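You operate a simulated robot arm through the tools that you are given. There is no shell and no other tool.

You run a simulated robot arm. Do the job below in one go: nothing can be reset, and whatever is moved stays where it is left.

## Task
Calibrate the grey scale with the brass weight that it asks for.
Fine: CAL is under the flap: press it, load the weight, press it again; then weight back in its pocket, flap shut, case left open; leave the other scale alone.

The check looks at the end state, three seconds after you hand in, the way a careful person would. Anything else that was tipped, shoved, dropped, spilled or broken makes it a failure.

## Robot
A 7-joint arm with a fingered hand, fixed in place. Base frame: the origin is at the foot of the arm, x ahead of it, y to its left, z up. Lengths are in mm, angles in rad, forces in N, time in s.
Its first joint turns from -2.897 to 2.897 rad. Payload 3.7 kg.
The tool frame sits at the grasp point between the pads (the TCP): z along the fingers, y along the line on which they close. The tips reach 25 mm beyond it. The gripper opens to 88 mm. The gripper's body begins 29 mm behind the TCP. The gripper is a hand of 5 fingers: y runs from the thumb to the fingers, the wrist lies at [-13, -106, -174] in the tool frame.
Orientation is that of the tool frame in the base frame, as a unit quaternion [w, x, y, z]. With the fingers straight down and the wrist toward the robot, the tool's x, y and z point along [0, 1, 0], [1, 0, 0] and [0, 0, -1] of the base frame.

## Interface
- The arm moves only by the tool arm_command. Its argument "increments" is a list of rows, each a list of 2 entries, a list of its own where there are three numbers: the shift along the base's x, y, z in mm, then the turn, a rotation vector about the base's x, y, z in degrees. In form: [[[x, y, z], [wx, wy, wz]], ...]. A call has 1 to 20 rows; each row is the pose to reach, as a shift and turn from the pose commanded when the call began. Each row takes 0.2 s and may step no farther than 50 mm and 0.15 rad from the row before; otherwise, the whole call is refused. A pose out of reach is approached as far as the arm can. The call stops where the force on the tool passes 40 N (or 10 N more than at its start, if that is more) or the arm is blocked; 0.2 s more then pass. In this call time passes only in rows, and 0.2 s behind the last. It gives the time, the measured TCP pose, the force on the tool (base axes), the opening and the grip force at its end, in the units of the frame above (readings bear some noise), with the torque about the TCP (base axes, N m) and any sound that the robot's microphone picked up.
- Cameras (640 x 400 px; columns grow to the right, rows downward): "scene" is fixed at [56.3, 662.3, 1613.5]; the picture's right is [-0.29, -0.96, 0.00], its down [-0.73, 0.23, -0.64] and it looks along [0.61, -0.19, -0.77] (base axes); focal length 298 px, centre (320, 200). "wrist" rides on the gripper at [59, -79, -105] in the tool frame; the picture's right is [-0.73, 0.32, -0.61], its down [-0.62, -0.68, 0.38] and it looks along [-0.29, 0.66, 0.70] (tool axes); focal length 234 px, centre (320, 200). There is no depth. A picture from a camera that has moved, and an enlarged one, comes with that camera's place and axes in the base frame and with its lens. The place of the scene camera against the robot may be out by one fixed shift of up to 18 mm in any direction.
- snapshot(camera): a new picture of that camera. No time passes.
- finger_targets(index, middle, ring, little, thumb_bend, thumb_turn): sets how far each is bent, from 0 (flat) to 1 (curled in); at 0.3 the hand is open as for a grip, at 0.7 the pads meet at the TCP. One left out holds its place. A second passes; each finger stops where it meets its share of the squeeze, and holds until it gets a number again. It is the only way to open and close the hand. It gives what a move gives, with no picture; readings hold the bend of each and the force on index, middle, ring, little, thumb and palm. thumb_turn goes from beside the hand (0) to across from the fingers (1), as for a grip.
- enlarge(camera, box): a new picture of the part [left, top, right, bottom] of that camera's present view, enlarged. No time passes.
- close_job(): hands the job in; it is judged then, once.

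Places have to be worked out from the pictures, the camera data and where the tool is seen. Open the gripper and draw the arm clear of the work before you hand the job in, unless the task says otherwise.

The tools are called after "Emit:" as a command line: name --argument value ..., lists and objects as JSON in quotes. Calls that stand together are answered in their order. arm_command: Moves the arm, as the interface text tells. Its arguments: {"type":"object","properties":{"increments":{"type":"array","items":{"type":"array"}}},"required":["increments"]} The other tools are called the same way: finger_targets (index, middle, ring, little, thumb_bend, thumb_turn) moves the fingers one by one; snapshot (camera) takes a picture; enlarge (camera, box) takes an enlarged picture of a part of a camera's view; close_job () hands the job in.

At the start:

```text
t: 0.0
eef_pos: [616.1, 150.3, 1179.2]
tcp_rot: [0.0, 0.707, 0.707, 0.0]
ft_force: [-0.7, -0.1, 0.4]
wrist_torque: [0.03, -0.01, 0.01]
grip_width: 87.6
grasp_force: 0.0
shape: jaw
bend: [0.3, 0.3, 0.3, 0.3, 0.3, 0.98]
finger forces: [0.1, 0.0, 0.0, 0.0, 0.0, 0.0]
```

scene: 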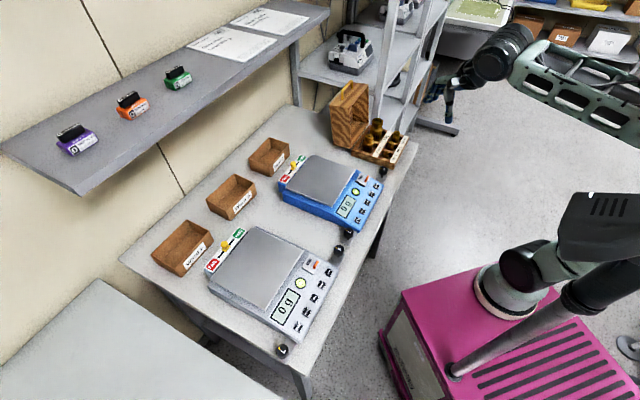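
wrist: 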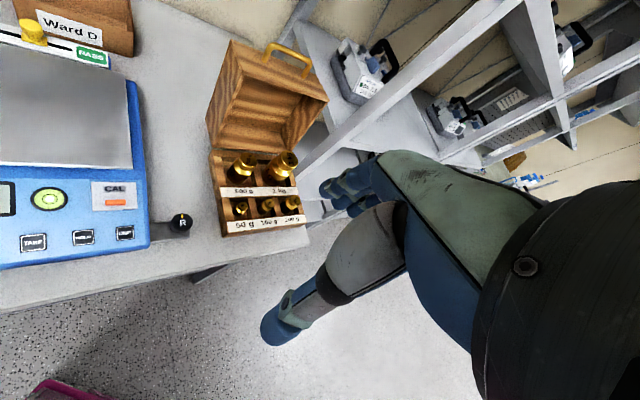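

I start by looking closely at the grey scale, the weight case and the blue scale, before anything moves.

Emit:
enlarge --camera "scene" --box '[190, 215, 350, 365]'

Emit:
enlarge --camera "scene" --box '[270, 70, 430, 250]'

Emit:
enlarge --camera "wrist" --box '[190, 30, 340, 250]'

Emit:
enlarge --camera "wrist" --box '[0, 130, 200, 280]'

```text
2.67 times, centred on (270, 290) of scene
camera zoom: at [56.3, 662.3, 1613.5], right [-0.29, -0.96, 0.0], down [-0.73, 0.23, -0.64], along [0.61, -0.19, -0.77], focal length 794 px, centre (453, -40)
```

zoom: 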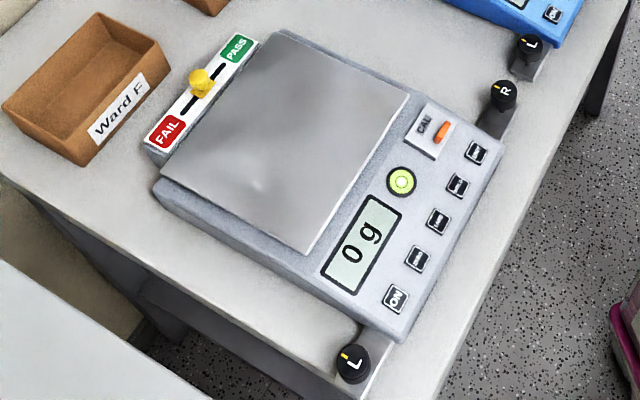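

```text
2.22 times, centred on (350, 160) of scene
camera zoom: at [56.3, 662.3, 1613.5], right [-0.29, -0.96, 0.0], down [-0.73, 0.23, -0.64], along [0.61, -0.19, -0.77], focal length 662 px, centre (253, 289)
```

zoom: 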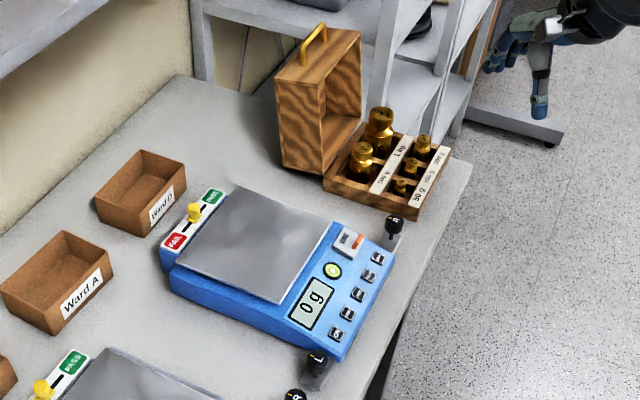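

```text
1.82 times, centred on (265, 140) of wrist
camera zoom: at [536.6, 208.8, 1284.5], right [0.32, -0.73, 0.61], down [-0.68, -0.62, -0.38], along [0.66, -0.29, -0.7], focal length 426 px, centre (420, 309)
```

zoom: 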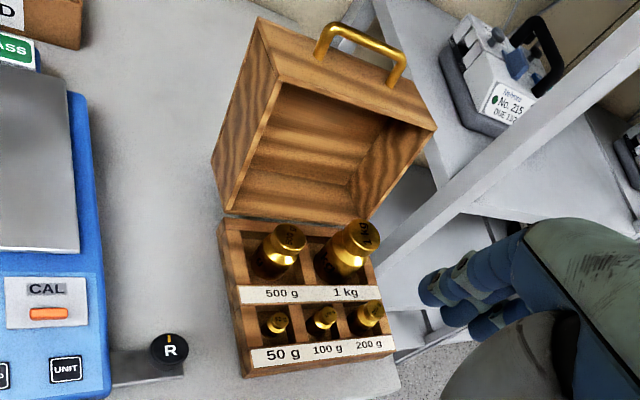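

```text
2.67 times, centred on (100, 205) of wrist
camera zoom: at [536.6, 208.8, 1284.5], right [0.32, -0.73, 0.61], down [-0.68, -0.62, -0.38], along [0.66, -0.29, -0.7], focal length 624 px, centre (907, 187)
```

zoom: 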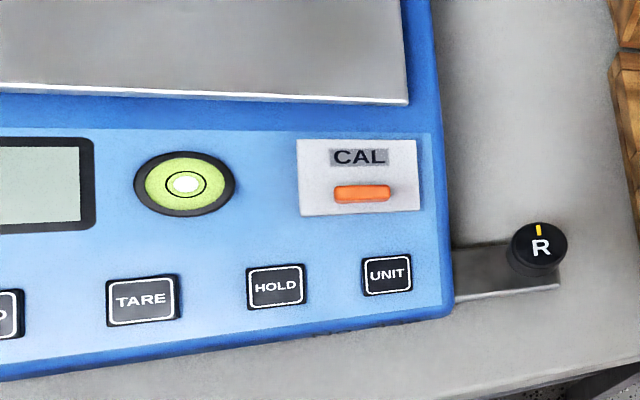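

The grey scale's CAL flap is at about (413, 574, 900). The table is turned about 45° in the base frame and the scales face the robot. I move high over the grey scale, turning the tool 45°, to look with the wrist camera.

Emit:
arm_command --increments '[[[-28, 27.7, -5], [0, 0, 3.75]], [[-56, 55.4, -10], [0, 0, 7.5]], [[-84, 83, -15], [0, 0, 11.25]], [[-112, 110.8, -20], [0, 0, 15]], [[-140, 138.5, -25], [0, 0, 18.75]], [[-168, 166, -30], [0, 0, 22.5]], [[-196, 194, -35], [0, 0, 26.25]], [[-224, 221.6, -40], [0, 0, 30]], [[-252, 249, -45], [0, 0, 33.75]], [[-280, 277, -50], [0, 0, 37.5]], [[-308, 304.7, -55], [0, 0, 41.25]], [[-335, 332, -60], [0, 0, 45]]]'

```text
t: 2.6
eef_pos: [295.2, 481.1, 1123.4]
tcp_rot: [-0.009, 0.392, 0.92, 0.0]
ft_force: [-0.3, 0.7, 0.3]
wrist_torque: [-0.04, -0.04, -0.03]
grip_width: 87.5
grasp_force: 0.2
shape: jaw
bend: [0.3, 0.3, 0.3, 0.3, 0.3, 0.98]
finger forces: [0.0, 0.1, 0.0, 0.0, 0.0, 0.1]
```

The arm is nearly at the commanded pose. I take pictures to see the grey scale.

Emit:
snapshot --camera "wrist"

Emit:
snapshot --camera "scene"

```text
taken
camera wrist: at [199.4, 467.5, 1231.2], right [0.74, -0.3, 0.59], down [-0.06, -0.92, -0.39], along [0.66, 0.25, -0.7], focal length 234 px, centre (320, 200)
```

wrist: 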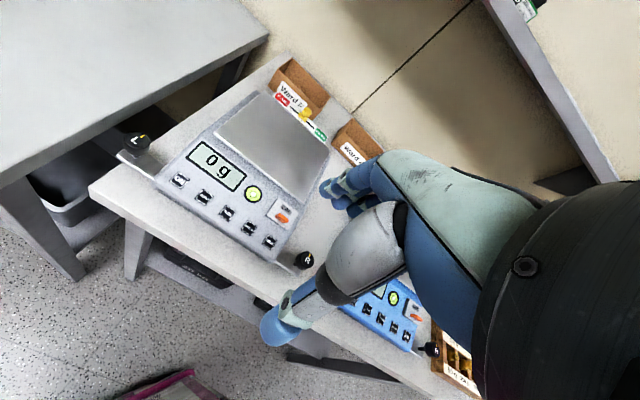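

```text
taken
```

scene: 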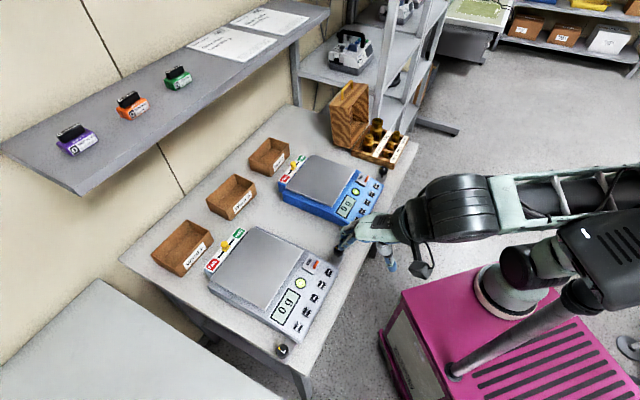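

I enlarge the flap, display and level bubble in the wrist view.

Emit:
enlarge --camera "wrist" --box '[120, 90, 340, 280]'

Emit:
enlarge --camera "wrist" --box '[230, 170, 310, 250]'

Emit:
enlarge --camera "scene" --box '[280, 250, 350, 320]'

Emit:
enlarge --camera "scene" --box '[330, 90, 420, 170]'

```text
2.11 times, centred on (230, 185) of wrist
camera zoom: at [199.4, 467.5, 1231.2], right [0.74, -0.3, 0.59], down [-0.06, -0.92, -0.39], along [0.66, 0.25, -0.7], focal length 493 px, centre (510, 232)
```

zoom: 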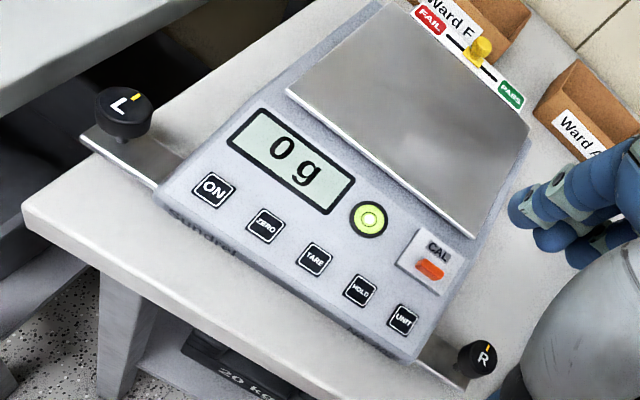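

```text
5.00 times, centred on (270, 210) of wrist
camera zoom: at [199.4, 467.5, 1231.2], right [0.74, -0.3, 0.59], down [-0.06, -0.92, -0.39], along [0.66, 0.25, -0.7], focal length 1171 px, centre (570, 150)
```

zoom: 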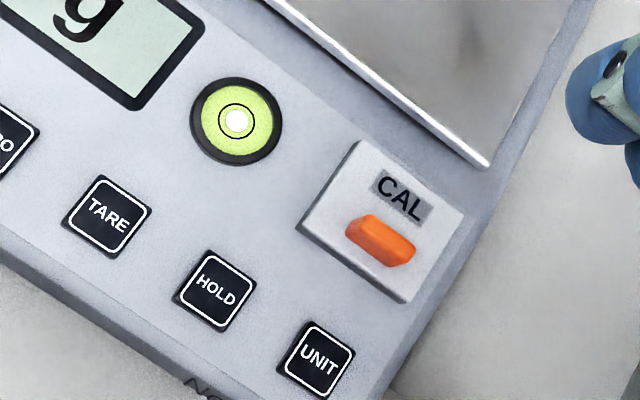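

```text
5.71 times, centred on (315, 285) of scene
camera zoom: at [56.3, 662.3, 1613.5], right [-0.29, -0.96, 0.0], down [-0.73, 0.23, -0.64], along [0.61, -0.19, -0.77], focal length 1701 px, centre (349, -286)
```

zoom: 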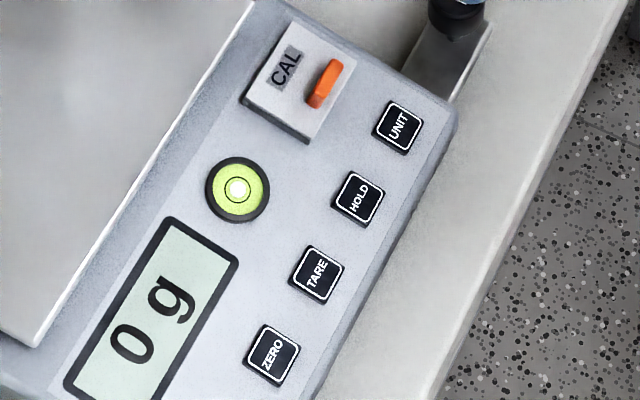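

```text
5.00 times, centred on (375, 130) of scene
camera zoom: at [56.3, 662.3, 1613.5], right [-0.29, -0.96, 0.0], down [-0.73, 0.23, -0.64], along [0.61, -0.19, -0.77], focal length 1488 px, centre (45, 550)
```

zoom: 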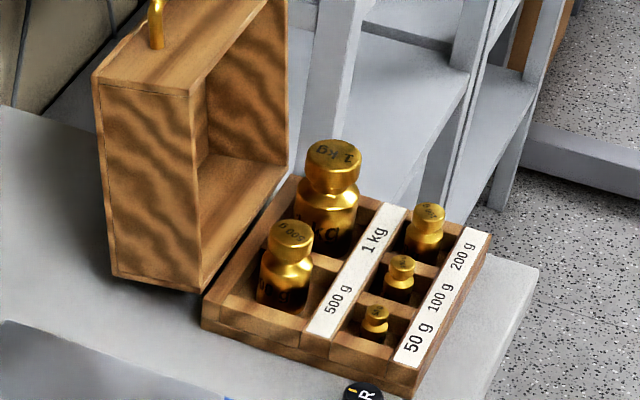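

The bubble is centred and the flap is a slab with an orange tab near its front edge. I need to know how the hand is shaped, so I enlarge it in both cameras.

Emit:
enlarge --camera "scene" --box '[320, 180, 460, 290]'

Emit:
enlarge --camera "wrist" --box '[250, 130, 530, 370]'

```text
3.64 times, centred on (390, 235) of scene
camera zoom: at [56.3, 662.3, 1613.5], right [-0.29, -0.96, 0.0], down [-0.73, 0.23, -0.64], along [0.61, -0.19, -0.77], focal length 1082 px, centre (66, 73)
```

zoom: 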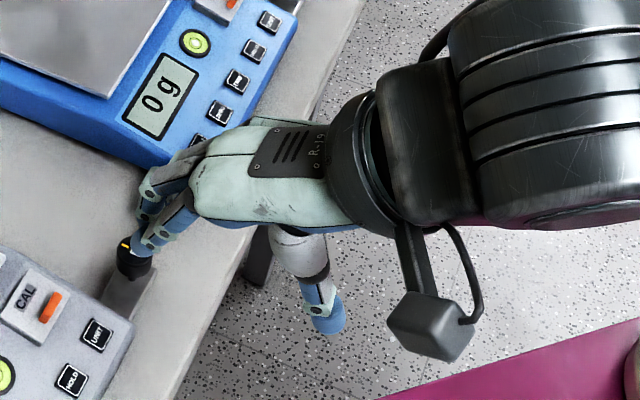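

```text
1.67 times, centred on (390, 250) of wrist
camera zoom: at [199.4, 467.5, 1231.2], right [0.74, -0.3, 0.59], down [-0.06, -0.92, -0.39], along [0.66, 0.25, -0.7], focal length 390 px, centre (203, 117)
```

zoom: 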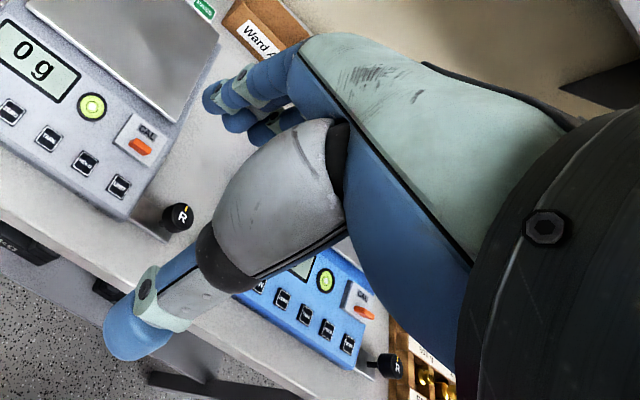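

The hand is a right hand, thumb on the left and robot side. I try a pointing shape (index out, others curled) in free air and look at it.

Emit:
finger_targets --index 0.15 --middle 1.0 --ring 1.0 --little 1.0 --thumb_bend 0.3 --thumb_turn 0.3

```text
t: 3.6
eef_pos: [295.7, 481.5, 1125.3]
tcp_rot: [-0.008, 0.392, 0.92, 0.0]
ft_force: [-0.8, -0.5, -0.7]
wrist_torque: [0.01, 0.03, -0.02]
grip_width: 115.2
grasp_force: 0.0
shape: fingers
bend: [0.15, 1.0, 1.0, 1.0, 0.3, 0.29]
finger forces: [0.0, 0.0, 0.0, 0.1, 0.0, 0.1]
```

I look at the new hand shape in both cameras.

Emit:
snapshot --camera "wrist"

Emit:
enlarge --camera "scene" --box '[320, 180, 460, 290]'

```text
taken
camera wrist: at [199.8, 468.0, 1232.0], right [0.74, -0.3, 0.59], down [-0.07, -0.92, -0.39], along [0.66, 0.25, -0.7], focal length 234 px, centre (320, 200)
```

wrist: 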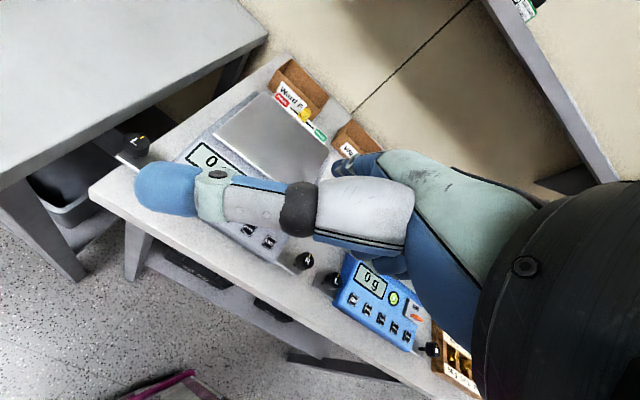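

```text
3.64 times, centred on (390, 235) of scene
camera zoom: at [56.3, 662.3, 1613.5], right [-0.29, -0.96, 0.0], down [-0.73, 0.23, -0.64], along [0.61, -0.19, -0.77], focal length 1082 px, centre (66, 73)
```

zoom: 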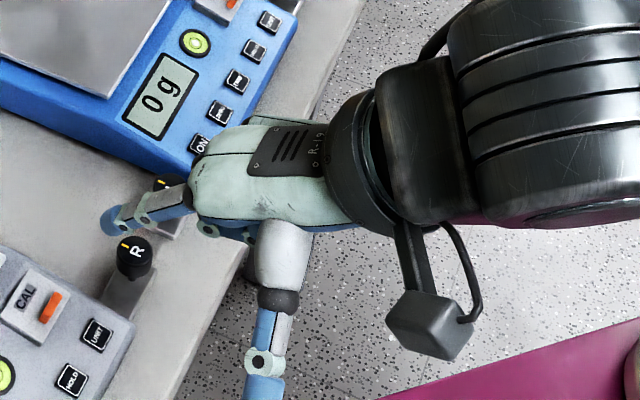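

The thumb blocks the view when beside the hand, so I turn it across and flat, and set the index to 0.3 to see where the tip sits.

Emit:
finger_targets --index 0.3 --thumb_bend 0.0 --thumb_turn 1.0

Emit:
snapshot --camera "wrist"

Emit:
enlarge --camera "scene" --box '[320, 180, 460, 290]'

```text
t: 4.6
eef_pos: [294.7, 480.7, 1123.6]
tcp_rot: [-0.01, 0.392, 0.92, 0.0]
ft_force: [0.3, 0.9, 0.4]
wrist_torque: [0.01, -0.02, 0.02]
grip_width: 100.6
grasp_force: 0.1
shape: fingers
bend: [0.3, 1.0, 1.0, 1.0, 0.0, 0.95]
finger forces: [0.0, 0.0, 0.0, 0.0, 0.1, 0.0]
```

```text
taken
camera wrist: at [200.0, 468.0, 1231.5], right [0.74, -0.3, 0.59], down [-0.07, -0.92, -0.39], along [0.66, 0.25, -0.7], focal length 234 px, centre (320, 200)
```

wrist: 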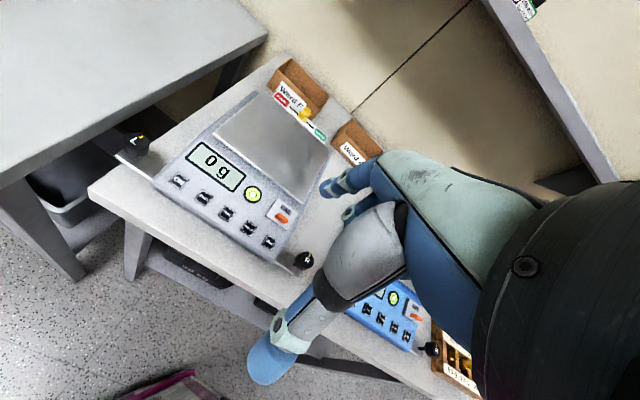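

```text
3.64 times, centred on (390, 235) of scene
camera zoom: at [56.3, 662.3, 1613.5], right [-0.29, -0.96, 0.0], down [-0.73, 0.23, -0.64], along [0.61, -0.19, -0.77], focal length 1082 px, centre (66, 73)
```

zoom: 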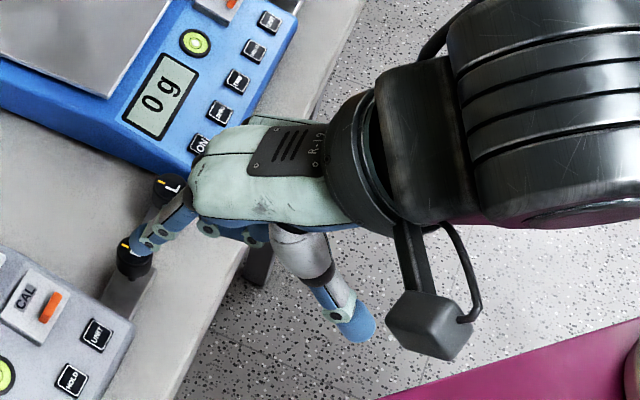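

I enlarge the fingertip in both views to place it in the tool frame.

Emit:
enlarge --camera "wrist" --box '[300, 140, 420, 240]'

Emit:
enlarge --camera "scene" --box '[330, 210, 400, 270]'

```text
4.00 times, centred on (360, 190) of wrist
camera zoom: at [200.0, 468.0, 1231.5], right [0.74, -0.3, 0.59], down [-0.07, -0.92, -0.39], along [0.66, 0.25, -0.7], focal length 937 px, centre (160, 240)
```

zoom: 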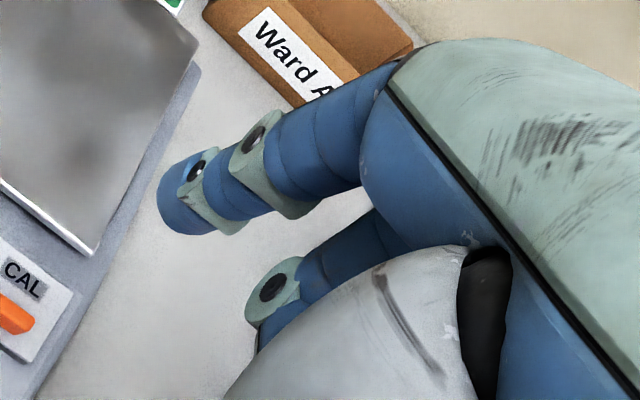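

```text
6.67 times, centred on (365, 240) of scene
camera zoom: at [56.3, 662.3, 1613.5], right [-0.29, -0.96, 0.0], down [-0.73, 0.23, -0.64], along [0.61, -0.19, -0.77], focal length 1984 px, centre (20, -67)
```

zoom: 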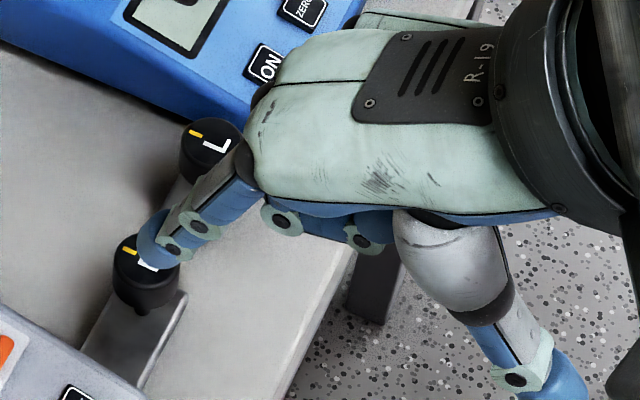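

From two wrist views the blue flap top is at z≈907, so the grey flap should be at about (416, 566, 905). I bring the fingertip to roughly 60 mm above it for a closer look.

Emit:
arm_command --increments '[[[16, 8, -26], [0, 0, 0]], [[32, 16, -52], [0, 0, 0]], [[48, 23, -78], [0, 0, 0]], [[64, 31, -104], [0, 0, 0]], [[81, 38, -130], [0, 0, 0]]]'

Emit:
snapshot --camera "wrist"

Emit:
enlarge --camera "scene" --box '[280, 220, 380, 300]'

```text
t: 5.8
eef_pos: [363.6, 518.7, 994.1]
tcp_rot: [-0.006, 0.384, 0.923, 0.001]
ft_force: [-0.3, 0.3, -0.6]
wrist_torque: [0.0, 0.03, -0.02]
grip_width: 100.7
grasp_force: 0.1
shape: fingers
bend: [0.3, 1.0, 1.0, 1.0, 0.0, 0.95]
finger forces: [0.0, 0.0, 0.0, 0.0, 0.0, 0.0]
```

```text
taken
camera wrist: at [266.3, 503.6, 1100.1], right [0.75, -0.29, 0.6], down [-0.05, -0.92, -0.39], along [0.66, 0.26, -0.7], focal length 234 px, centre (320, 200)
```

wrist: 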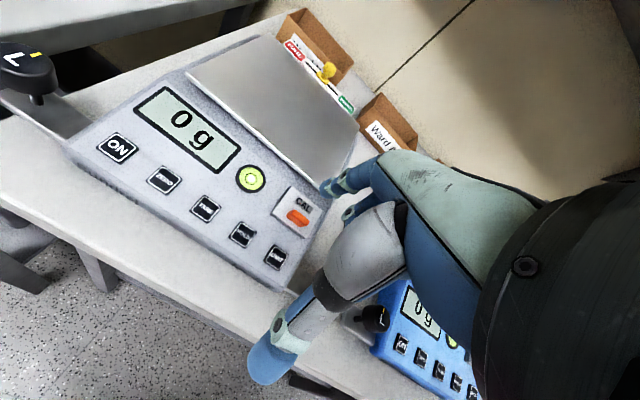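

```text
5.00 times, centred on (330, 260) of scene
camera zoom: at [56.3, 662.3, 1613.5], right [-0.29, -0.96, 0.0], down [-0.73, 0.23, -0.64], along [0.61, -0.19, -0.77], focal length 1488 px, centre (270, -100)
```

zoom: 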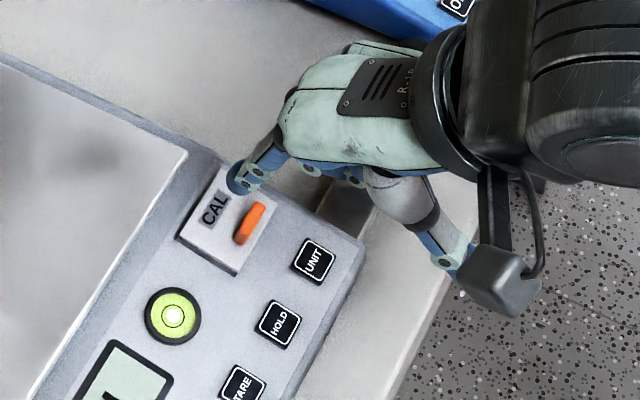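

The command and measured pose agree now. I enlarge the flap in this closer view.

Emit:
enlarge --camera "wrist" --box '[240, 160, 360, 260]'

Emit:
enlarge --camera "scene" --box '[300, 240, 340, 280]'

```text
4.00 times, centred on (300, 210) of wrist
camera zoom: at [266.3, 503.6, 1100.1], right [0.75, -0.29, 0.6], down [-0.05, -0.92, -0.39], along [0.66, 0.26, -0.7], focal length 937 px, centre (400, 160)
```

zoom: 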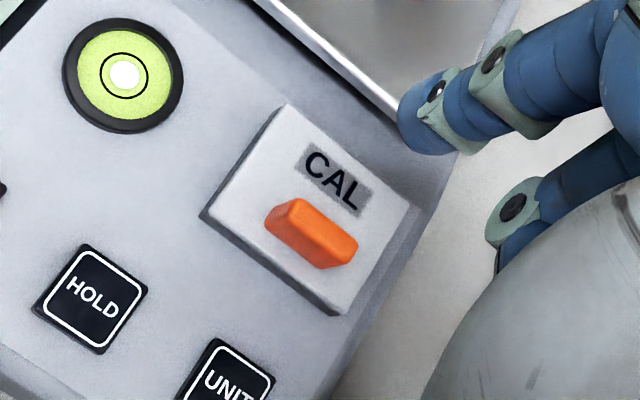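

```text
10.00 times, centred on (320, 260) of scene
camera zoom: at [56.3, 662.3, 1613.5], right [-0.29, -0.96, 0.0], down [-0.73, 0.23, -0.64], along [0.61, -0.19, -0.77], focal length 2977 px, centre (320, -400)
```

zoom: 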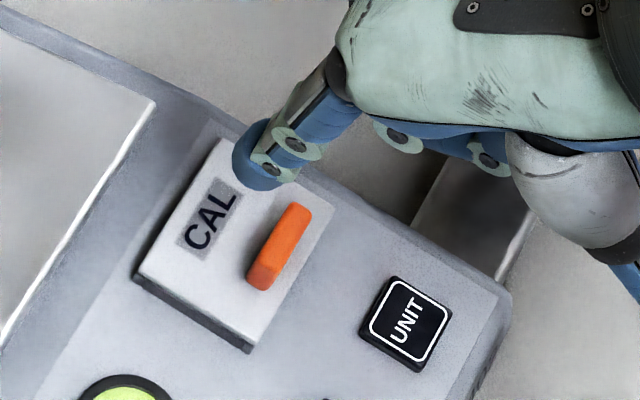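

I zoom tighter on the orange tab to gauge its height and thickness.

Emit:
enlarge --camera "wrist" --box '[280, 195, 320, 230]'

Emit:
enlarge --camera "scene" --box '[308, 255, 328, 275]'

```text
11.43 times, centred on (300, 212) of wrist
camera zoom: at [266.3, 503.6, 1100.1], right [0.75, -0.29, 0.6], down [-0.05, -0.92, -0.39], along [0.66, 0.26, -0.7], focal length 2676 px, centre (549, 57)
```

zoom: 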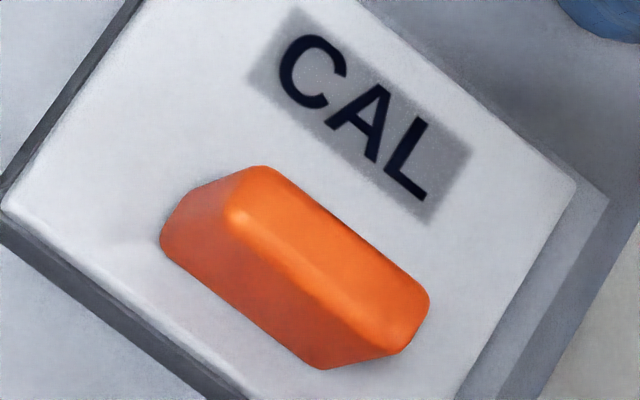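

```text
16.00 times, centred on (318, 265) of scene
camera zoom: at [56.3, 662.3, 1613.5], right [-0.29, -0.96, 0.0], down [-0.73, 0.23, -0.64], along [0.61, -0.19, -0.77], focal length 4763 px, centre (352, -840)
```

zoom: 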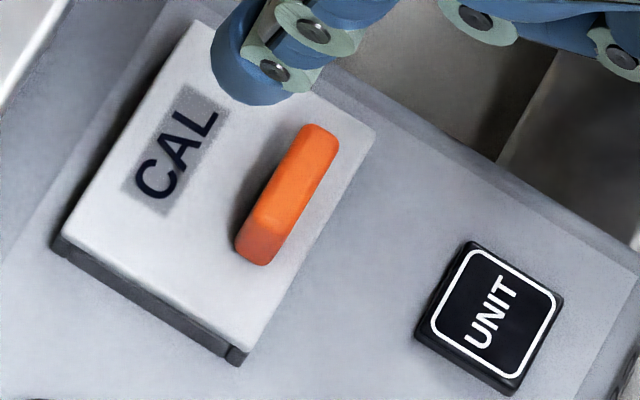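

The tab is about 22 × 7 × 8 mm, a handle suited to a pinch between thumb and index. I raise a bit and try the thumb–index pinch in free air to see how the tips meet.

Emit:
arm_command --increments '[[[0, 0, 20], [0, 0, 0]], [[0, 0, 40], [0, 0, 0]]]'

Emit:
finger_targets --index 0.5 --thumb_bend 0.5 --thumb_turn 1.0

Emit:
snapshot --camera "wrist"

Emit:
enlarge --camera "scene" --box '[280, 220, 380, 300]'

```text
t: 6.4
eef_pos: [363.8, 517.7, 1028.5]
tcp_rot: [-0.004, 0.385, 0.923, -0.003]
ft_force: [-0.1, 0.3, -0.2]
wrist_torque: [0.04, 0.0, 0.01]
grip_width: 100.7
grasp_force: 0.2
shape: fingers
bend: [0.3, 1.0, 1.0, 1.0, 0.0, 0.95]
finger forces: [0.0, 0.0, 0.0, 0.1, 0.0, 0.0]
```

```text
t: 7.4
eef_pos: [364.9, 518.0, 1028.9]
tcp_rot: [-0.005, 0.386, 0.923, -0.002]
ft_force: [-1.2, -0.4, 0.3]
wrist_torque: [-0.01, -0.02, -0.02]
grip_width: 42.0
grasp_force: 0.0
shape: fingers
bend: [0.5, 1.0, 1.0, 1.0, 0.5, 1.0]
finger forces: [0.0, 0.1, 0.0, 0.0, 0.0, 0.1]
```

```text
taken
camera wrist: at [267.6, 502.8, 1136.3], right [0.75, -0.29, 0.6], down [-0.05, -0.92, -0.38], along [0.66, 0.26, -0.7], focal length 234 px, centre (320, 200)
```

wrist: 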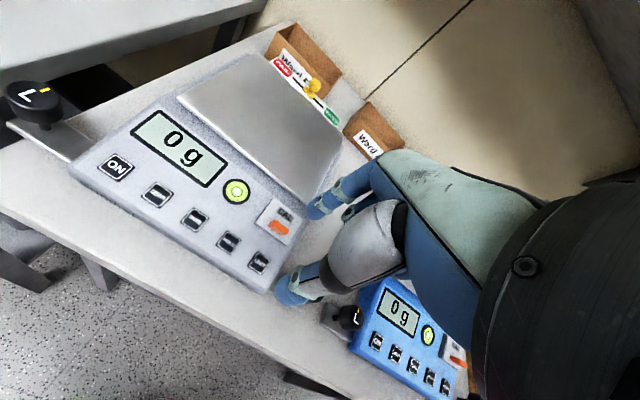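

```text
5.00 times, centred on (330, 260) of scene
camera zoom: at [56.3, 662.3, 1613.5], right [-0.29, -0.96, 0.0], down [-0.73, 0.23, -0.64], along [0.61, -0.19, -0.77], focal length 1488 px, centre (270, -100)
```

zoom: 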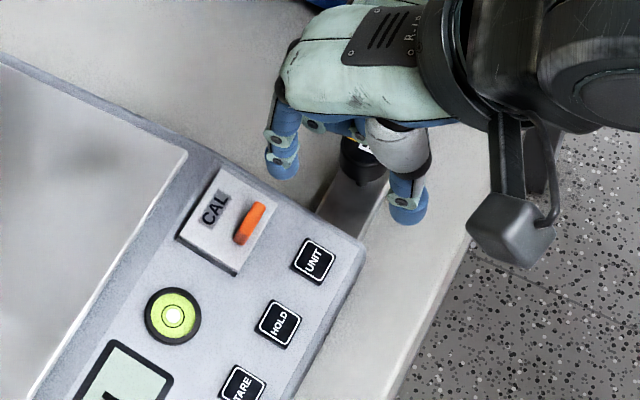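

I enlarge the tips to place index and thumb in the tool frame.

Emit:
enlarge --camera "wrist" --box '[255, 170, 415, 320]'

Emit:
finger_targets --index 0.65 --thumb_bend 0.65

Emit:
enlarge --camera "wrist" --box '[255, 170, 415, 320]'

Emit:
enlarge --camera "scene" --box '[310, 230, 370, 280]'

```text
2.67 times, centred on (335, 245) of wrist
camera zoom: at [267.6, 502.8, 1136.3], right [0.75, -0.29, 0.6], down [-0.05, -0.92, -0.38], along [0.66, 0.26, -0.7], focal length 624 px, centre (280, 80)
```

zoom: 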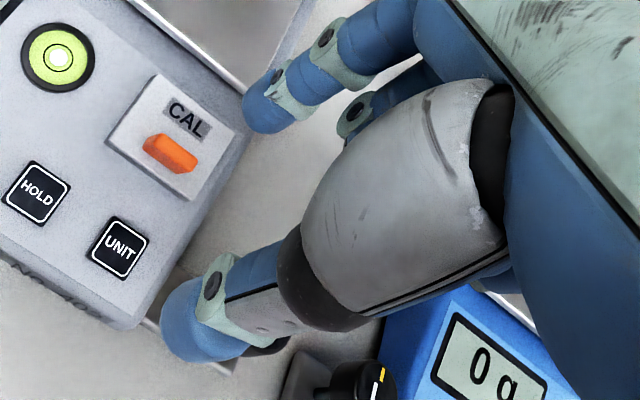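

```text
t: 8.4
eef_pos: [364.2, 518.7, 1029.6]
tcp_rot: [-0.005, 0.385, 0.923, -0.002]
ft_force: [-0.3, -0.4, -0.4]
wrist_torque: [-0.02, -0.03, 0.01]
grip_width: 9.5
grasp_force: 0.0
shape: fingers
bend: [0.65, 1.0, 1.0, 1.0, 0.65, 1.0]
finger forces: [0.0, 0.1, 0.0, 0.1, 0.0, 0.1]
```

```text
2.67 times, centred on (335, 245) of wrist
camera zoom: at [267.6, 503.0, 1136.7], right [0.75, -0.29, 0.6], down [-0.05, -0.92, -0.38], along [0.66, 0.26, -0.7], focal length 624 px, centre (280, 80)
```

zoom: 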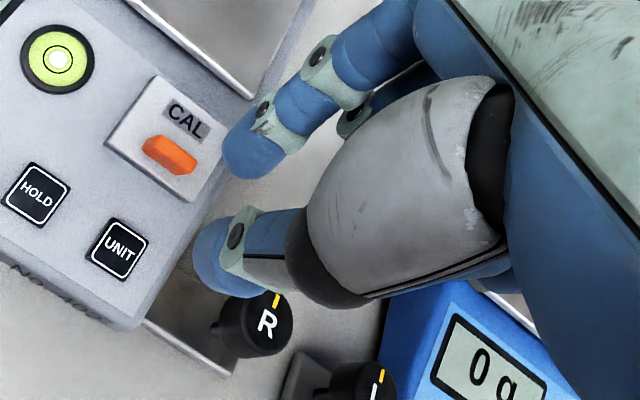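

```text
8.00 times, centred on (340, 255) of scene
camera zoom: at [56.3, 662.3, 1613.5], right [-0.29, -0.96, 0.0], down [-0.73, 0.23, -0.64], along [0.61, -0.19, -0.77], focal length 2381 px, centre (160, -240)
```

zoom: 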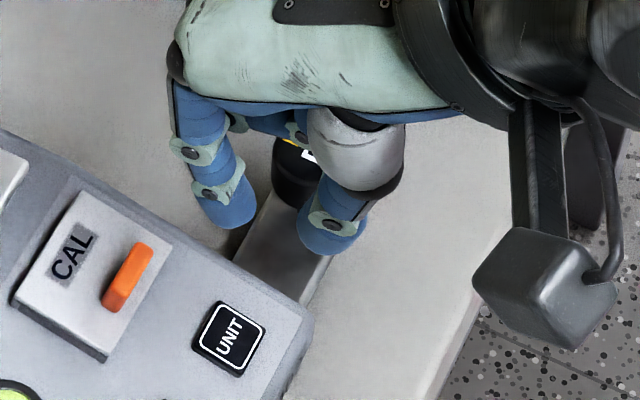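

At 0.65 the tips are still about 17 mm apart, some 35–45 mm beyond the TCP, with the thumb slightly lower. I check how the flap's edges and corners are built before choosing how to lift it.

Emit:
enlarge --camera "scene" --box '[307, 270, 317, 280]'

Emit:
enlarge --camera "scene" --box '[301, 254, 325, 276]'

Emit:
enlarge --camera "wrist" --box '[255, 190, 300, 245]'

```text
16.00 times, centred on (312, 275) of scene
camera zoom: at [56.3, 662.3, 1613.5], right [-0.29, -0.96, 0.0], down [-0.73, 0.23, -0.64], along [0.61, -0.19, -0.77], focal length 4763 px, centre (448, -1000)
```

zoom: 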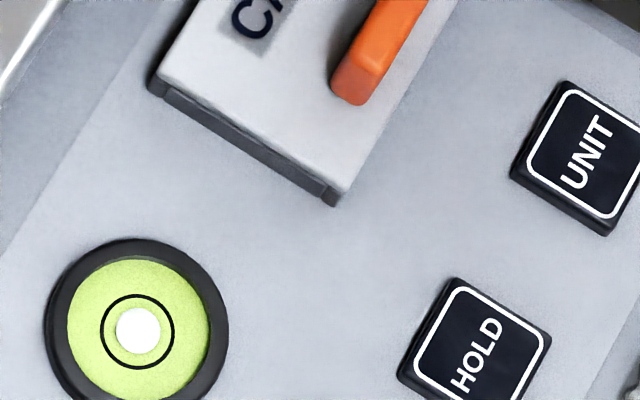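

```text
16.00 times, centred on (313, 265) of scene
camera zoom: at [56.3, 662.3, 1613.5], right [-0.29, -0.96, 0.0], down [-0.73, 0.23, -0.64], along [0.61, -0.19, -0.77], focal length 4763 px, centre (432, -840)
```

zoom: 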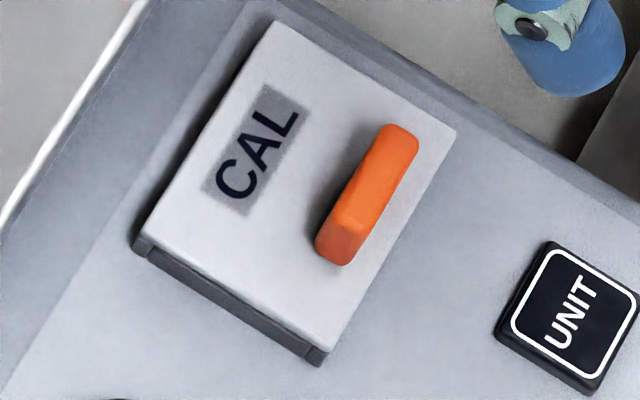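

```text
7.27 times, centred on (278, 218) of wrist
camera zoom: at [267.6, 503.0, 1136.7], right [0.75, -0.29, 0.6], down [-0.05, -0.92, -0.38], along [0.66, 0.26, -0.7], focal length 1703 px, centre (629, 73)
```

zoom: 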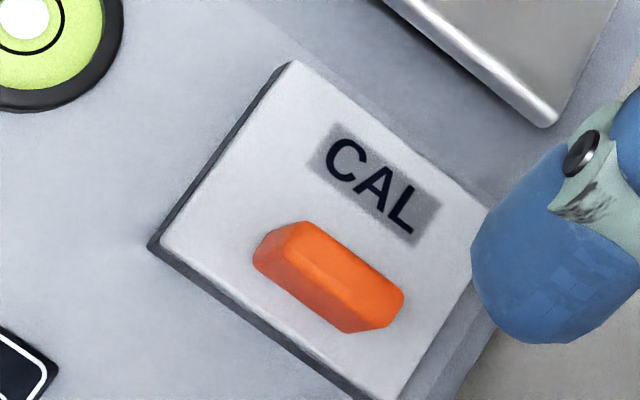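

The flap is a white plate (about 48 × 37 mm) on a dark frame, hinged at the back, with its tab at about (404, 557) and its top near z 917. I'll pinch the tab by its two ends, so it can pivot in the fingers while the flap swings up. First I turn the hand 90° at a safe height.

Emit:
arm_command --increments '[[[3, 3, 2], [0, 0, 8.2]], [[7, 7, 4], [0, 0, 16.4]], [[10, 10, 6], [0, 0, 24.6]], [[14, 14, 8], [0, 0, 32.8]], [[17, 17, 10], [0, 0, 41]], [[21, 21, 10], [0, 0, 49.2]], [[24, 24, 10], [0, 0, 57.4]], [[28, 28, 10], [0, 0, 65.6]], [[31, 31, 10], [0, 0, 73.8]], [[35, 35, 10], [0, 0, 82]], [[38, 38, 10], [0, 0, 90]], [[38, 38, 10], [0, 0, 90]]]'

Emit:
snapshot --camera "wrist"

Emit:
snapshot --camera "scene"

```text
t: 11.0
eef_pos: [399.4, 559.6, 1039.2]
tcp_rot: [0.001, -0.384, 0.923, 0.0]
ft_force: [0.5, 0.1, -0.1]
wrist_torque: [0.03, -0.01, 0.0]
grip_width: 9.3
grasp_force: 0.0
shape: fingers
bend: [0.65, 1.0, 1.0, 1.0, 0.65, 1.0]
finger forces: [0.0, 0.0, 0.0, 0.0, 0.0, 0.0]
```

```text
taken
camera wrist: at [413.6, 461.1, 1144.3], right [0.28, 0.74, 0.61], down [0.92, -0.04, -0.38], along [-0.26, 0.67, -0.7], focal length 234 px, centre (320, 200)
```

wrist: 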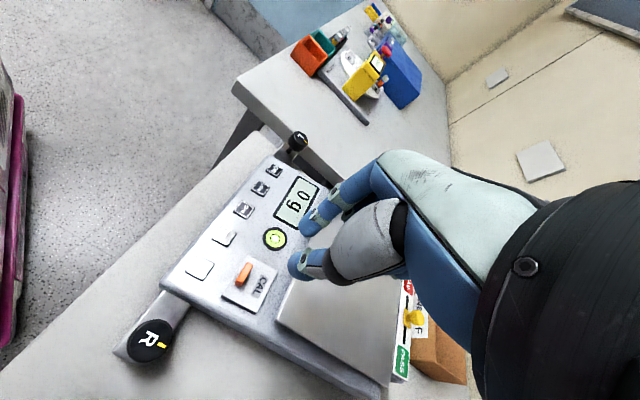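

```text
taken
```

scene: 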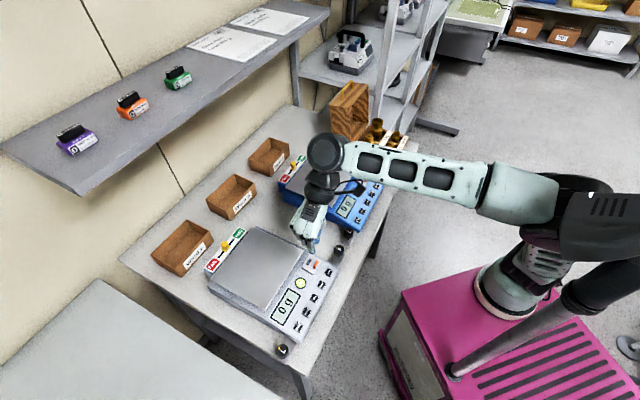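

The pose was reached exactly, and this view gives a wide stereo baseline against the earlier one. I enlarge the flap here to place the tab precisely.

Emit:
enlarge --camera "wrist" --box '[210, 240, 290, 320]'

Emit:
enlarge --camera "scene" --box '[290, 220, 350, 280]'

Emit:
enlarge --camera "wrist" --box '[260, 170, 420, 310]'

```text
5.00 times, centred on (250, 280) of wrist
camera zoom: at [413.6, 461.1, 1144.3], right [0.28, 0.74, 0.61], down [0.92, -0.04, -0.38], along [-0.26, 0.67, -0.7], focal length 1171 px, centre (670, -200)
```

zoom: 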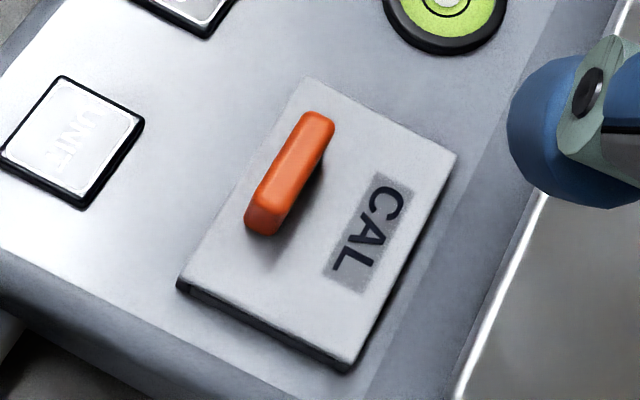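

```text
6.67 times, centred on (320, 250) of scene
camera zoom: at [56.3, 662.3, 1613.5], right [-0.29, -0.96, 0.0], down [-0.73, 0.23, -0.64], along [0.61, -0.19, -0.77], focal length 1984 px, centre (320, -133)
```

zoom: 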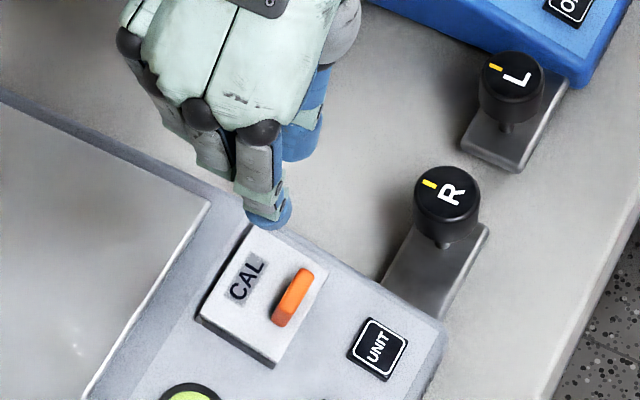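

```text
2.86 times, centred on (340, 240) of wrist
camera zoom: at [413.6, 461.1, 1144.3], right [0.28, 0.74, 0.61], down [0.92, -0.04, -0.38], along [-0.26, 0.67, -0.7], focal length 669 px, centre (263, 86)
```

zoom: 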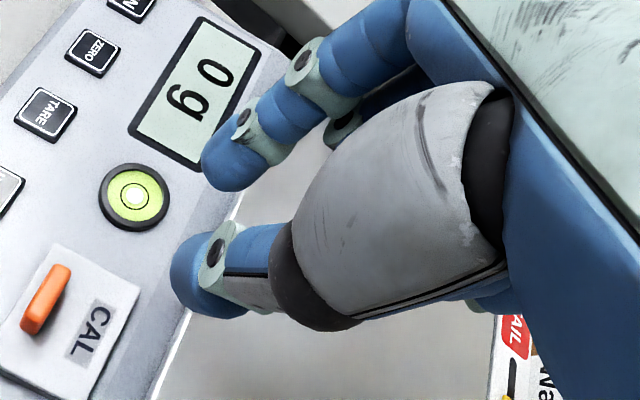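

Stereo puts the tab at about (402, 554) with its top near z 920 and the plate near 912. I open index and thumb to a pre-pinch, tilt about 14° to level the two tips, and come down to hover above the tab.

Emit:
finger_targets --index 0.57 --thumb_bend 0.57

Emit:
arm_command --increments '[[[-1, -1, -15], [-5, -5, 0]], [[-3, -3, -30], [-9.9, -9.9, 0]], [[-3, -3, -45], [-9.9, -9.9, 0]], [[-3, -3, -45], [-9.9, -9.9, 0]]]'

Emit:
snapshot --camera "wrist"

Emit:
enlarge --camera "scene" --box '[290, 220, 350, 280]'

```text
t: 12.0
eef_pos: [399.9, 559.3, 1038.0]
tcp_rot: [0.0, -0.383, 0.924, -0.001]
ft_force: [0.9, 0.2, -0.4]
wrist_torque: [-0.04, -0.03, 0.02]
grip_width: 27.8
grasp_force: 0.0
shape: fingers
bend: [0.56, 1.0, 1.0, 1.0, 0.56, 1.0]
finger forces: [0.0, 0.0, 0.0, 0.0, 0.1, 0.0]
```

```text
t: 13.0
eef_pos: [408.3, 549.8, 1007.3]
tcp_rot: [0.046, -0.372, 0.921, -0.101]
ft_force: [0.8, -0.5, -0.1]
wrist_torque: [0.03, 0.01, 0.04]
grip_width: 28.2
grasp_force: 0.0
shape: fingers
bend: [0.56, 1.0, 1.0, 1.0, 0.56, 1.0]
finger forces: [0.0, 0.1, 0.0, 0.0, 0.1, 0.1]
```

```text
taken
camera wrist: at [403.4, 468.5, 1126.5], right [0.21, 0.82, 0.53], down [0.97, -0.1, -0.22], along [-0.12, 0.56, -0.82], focal length 234 px, centre (320, 200)
```

wrist: 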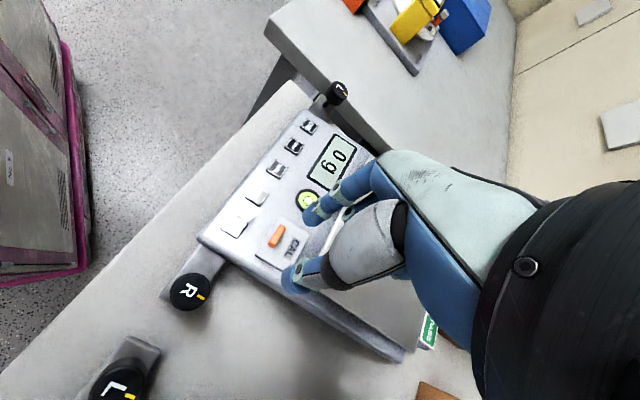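

```text
6.67 times, centred on (320, 250) of scene
camera zoom: at [56.3, 662.3, 1613.5], right [-0.29, -0.96, 0.0], down [-0.73, 0.23, -0.64], along [0.61, -0.19, -0.77], focal length 1984 px, centre (320, -133)
```

zoom: 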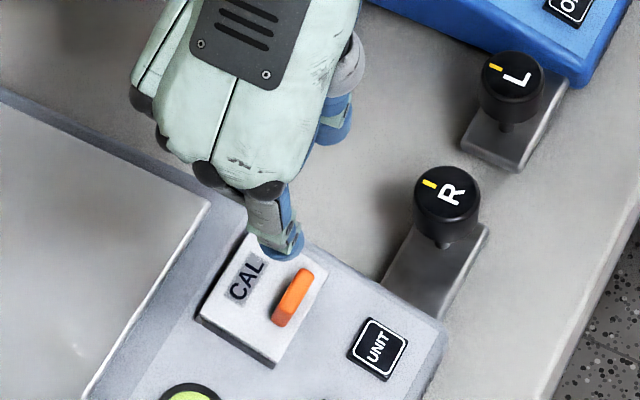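

The measured pose lags the commanded one by about 18 mm, so I wait a few rows to see whether it converges or whether the arm is at a limit.

Emit:
arm_command --increments '[[[0, 0, 0], [0, 0, 0]], [[0, 0, 0], [0, 0, 0]], [[0, 0, 0], [0, 0, 0]], [[0, 0, 0], [0, 0, 0]]]'

```text
t: 14.0
eef_pos: [409.2, 549.2, 1006.2]
tcp_rot: [0.045, -0.372, 0.922, -0.1]
ft_force: [-0.7, -0.3, 1.3]
wrist_torque: [0.01, 0.01, -0.01]
grip_width: 27.8
grasp_force: 0.0
shape: fingers
bend: [0.56, 1.0, 1.0, 1.0, 0.56, 1.0]
finger forces: [0.0, 0.0, 0.1, 0.0, 0.1, 0.0]
```

The arm is at an orientation limit with that combination. The tip-to-tip line is skewed about 16° from the tool's y axis anyway, so turning back 16° aligns the tips with the tab and should relieve the limit.

Emit:
arm_command --increments '[[[0, 0, 0], [0, 0, -8]], [[0, 0, 0], [0, 0, -16]], [[0, 0, 0], [0, 0, -16]], [[0, 0, 0], [0, 0, -16]]]'

Emit:
snapshot --camera "wrist"

Emit:
enlarge --camera "scene" --box '[290, 220, 350, 280]'

```text
t: 15.2
eef_pos: [448.0, 535.8, 1013.3]
tcp_rot: [0.022, -0.211, 0.972, -0.099]
ft_force: [0.8, 0.1, 0.4]
wrist_torque: [0.0, -0.03, 0.01]
grip_width: 27.9
grasp_force: 0.0
shape: fingers
bend: [0.56, 1.0, 1.0, 1.0, 0.56, 1.0]
finger forces: [0.0, 0.0, 0.0, 0.0, 0.0, 0.0]
stopped in row 4: the arm was blocked; the commanded pose is now the measured one
```

```text
taken
camera wrist: at [417.6, 460.0, 1132.7], right [0.48, 0.7, 0.53], down [0.88, -0.42, -0.24], along [0.06, 0.58, -0.81], focal length 234 px, centre (320, 200)
```

wrist: 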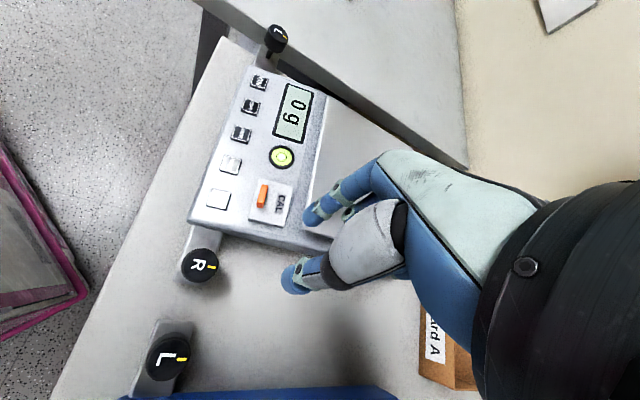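

```text
6.67 times, centred on (320, 250) of scene
camera zoom: at [56.3, 662.3, 1613.5], right [-0.29, -0.96, 0.0], down [-0.73, 0.23, -0.64], along [0.61, -0.19, -0.77], focal length 1984 px, centre (320, -133)
```

zoom: 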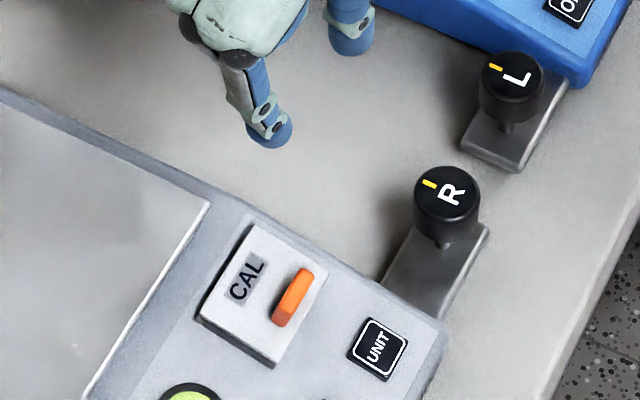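

That made it worse (arm blocked at a joint limit), so I abandon the sideways pinch. A simpler way is with the hand facing the scale: nestle the index tip in the corner in front of the tab and carry it along the flap's hinge arc. I undo the tilt first.

Emit:
arm_command --increments '[[[0, 0, 10], [3.5, 1.6, 0]], [[0, 0, 20], [7, 3.2, 0]], [[0, 0, 30], [10.5, 4.9, 0]], [[0, 0, 30], [10.5, 4.9, 0]], [[0, 0, 30], [10.5, 4.9, 0]]]'

```text
t: 16.4
eef_pos: [444.5, 537.5, 1042.1]
tcp_rot: [0.0, -0.213, 0.977, -0.003]
ft_force: [-0.6, 0.4, 0.1]
wrist_torque: [0.02, 0.0, -0.02]
grip_width: 27.8
grasp_force: 0.1
shape: fingers
bend: [0.56, 1.0, 1.0, 1.0, 0.56, 1.0]
finger forces: [0.0, 0.0, 0.1, 0.0, 0.0, 0.1]
```

The arm is free again. I set the pointing hand (index 0.3, thumb flat) and turn back to face the scale, hovering with the index tip just in front of the tab.

Emit:
finger_targets --index 0.3 --thumb_bend 0.0 --thumb_turn 1.0

Emit:
arm_command --increments '[[[-10, -4, 0], [0, 0, -7.8]], [[-20, -8, 0], [0, 0, -15.5]], [[-30, -11, 0], [0, 0, -23.2]], [[-40, -15, -5], [0, 0, -31]], [[-50, -19, -10], [0, 0, -38.7]], [[-60, -23, -18], [0, 0, -46.5]], [[-70, -27, -26], [0, 0, -54.2]], [[-80, -31, -34], [0, 0, -62]], [[-90, -35, -42], [0, 0, -69.6]], [[-99.4, -38.3, -50], [0, 0, -69.6]], [[-99.4, -38.3, -50], [0, 0, -69.6]]]'

Emit:
snapshot --camera "wrist"

Emit:
enlarge --camera "scene" --box '[290, 225, 350, 285]'

```text
t: 17.4
eef_pos: [444.7, 537.4, 1042.3]
tcp_rot: [-0.001, -0.214, 0.977, -0.003]
ft_force: [0.6, 0.5, 0.0]
wrist_torque: [0.01, -0.02, 0.02]
grip_width: 100.3
grasp_force: 0.0
shape: fingers
bend: [0.3, 1.0, 1.0, 1.0, 0.0, 0.95]
finger forces: [0.1, 0.0, 0.0, 0.0, 0.0, 0.1]
```

```text
t: 18.8
eef_pos: [497.4, 468.9, 1032.4]
tcp_rot: [-0.025, 0.263, 0.964, 0.009]
ft_force: [-0.2, 0.5, 0.0]
wrist_torque: [0.0, -0.02, -0.01]
grip_width: 100.4
grasp_force: 0.0
shape: fingers
bend: [0.3, 1.0, 1.0, 1.0, 0.0, 0.95]
finger forces: [0.1, 0.0, 0.0, 0.0, 0.0, 0.0]
stopped in row 6: the arm was blocked; the commanded pose is now the measured one
```

```text
taken
camera wrist: at [411.1, 426.7, 1141.2], right [0.81, -0.11, 0.57], down [0.17, -0.89, -0.42], along [0.55, 0.44, -0.71], focal length 234 px, centre (320, 200)
```

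wrist: 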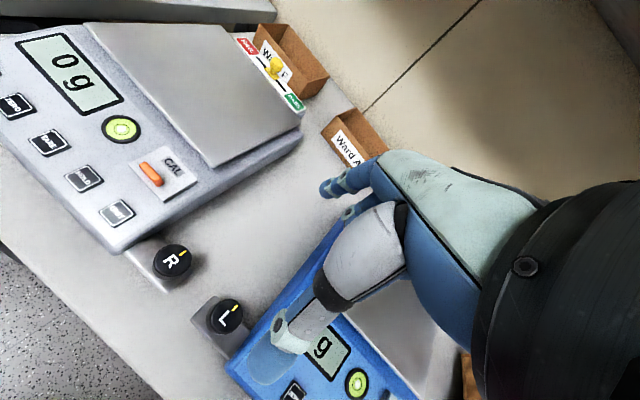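

```text
6.67 times, centred on (320, 255) of scene
camera zoom: at [56.3, 662.3, 1613.5], right [-0.29, -0.96, 0.0], down [-0.73, 0.23, -0.64], along [0.61, -0.19, -0.77], focal length 1984 px, centre (320, -167)
```

zoom: 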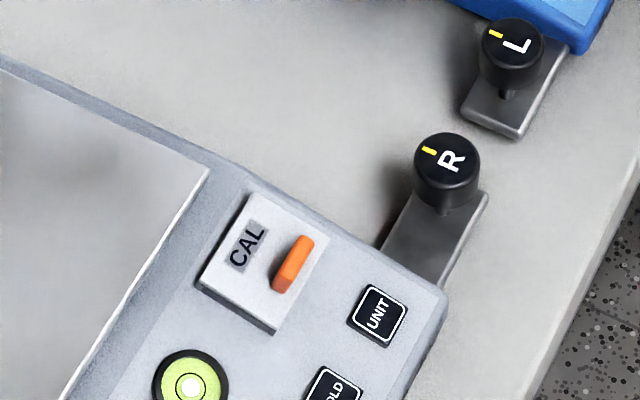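

The arm was blocked again with no contact force, so it is a joint limit. I look at the whole scene to understand the arm's posture.

Emit:
snapshot --camera "scene"

```text
taken
```

scene: 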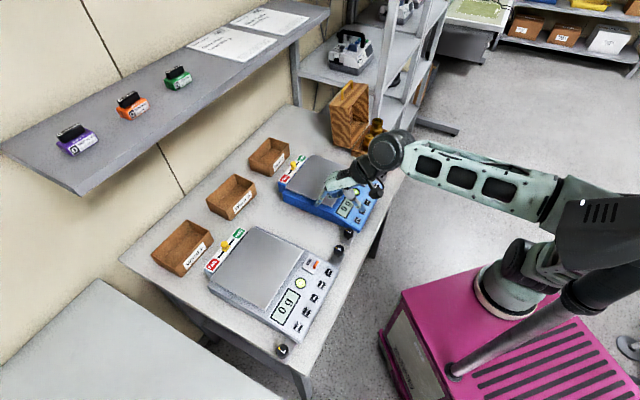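

The elbow posture has drifted into a limit. I back out upward and then return toward the roomy starting posture, which is free of obstacles.

Emit:
arm_command --increments '[[[0, 0, 30], [0, 0, 0]], [[0, 0, 60], [0, 0, 0]], [[0, 0, 90], [0, 0, 0]], [[0, 0, 90], [0, 0, 0]]]'

```text
t: 19.8
eef_pos: [487.3, 473.1, 1118.1]
tcp_rot: [-0.018, 0.257, 0.966, 0.004]
ft_force: [0.3, 0.2, -0.4]
wrist_torque: [0.0, 0.01, 0.02]
grip_width: 100.6
grasp_force: 0.1
shape: fingers
bend: [0.3, 1.0, 1.0, 1.0, 0.0, 0.95]
finger forces: [0.0, 0.0, 0.0, 0.1, 0.0, 0.0]
```

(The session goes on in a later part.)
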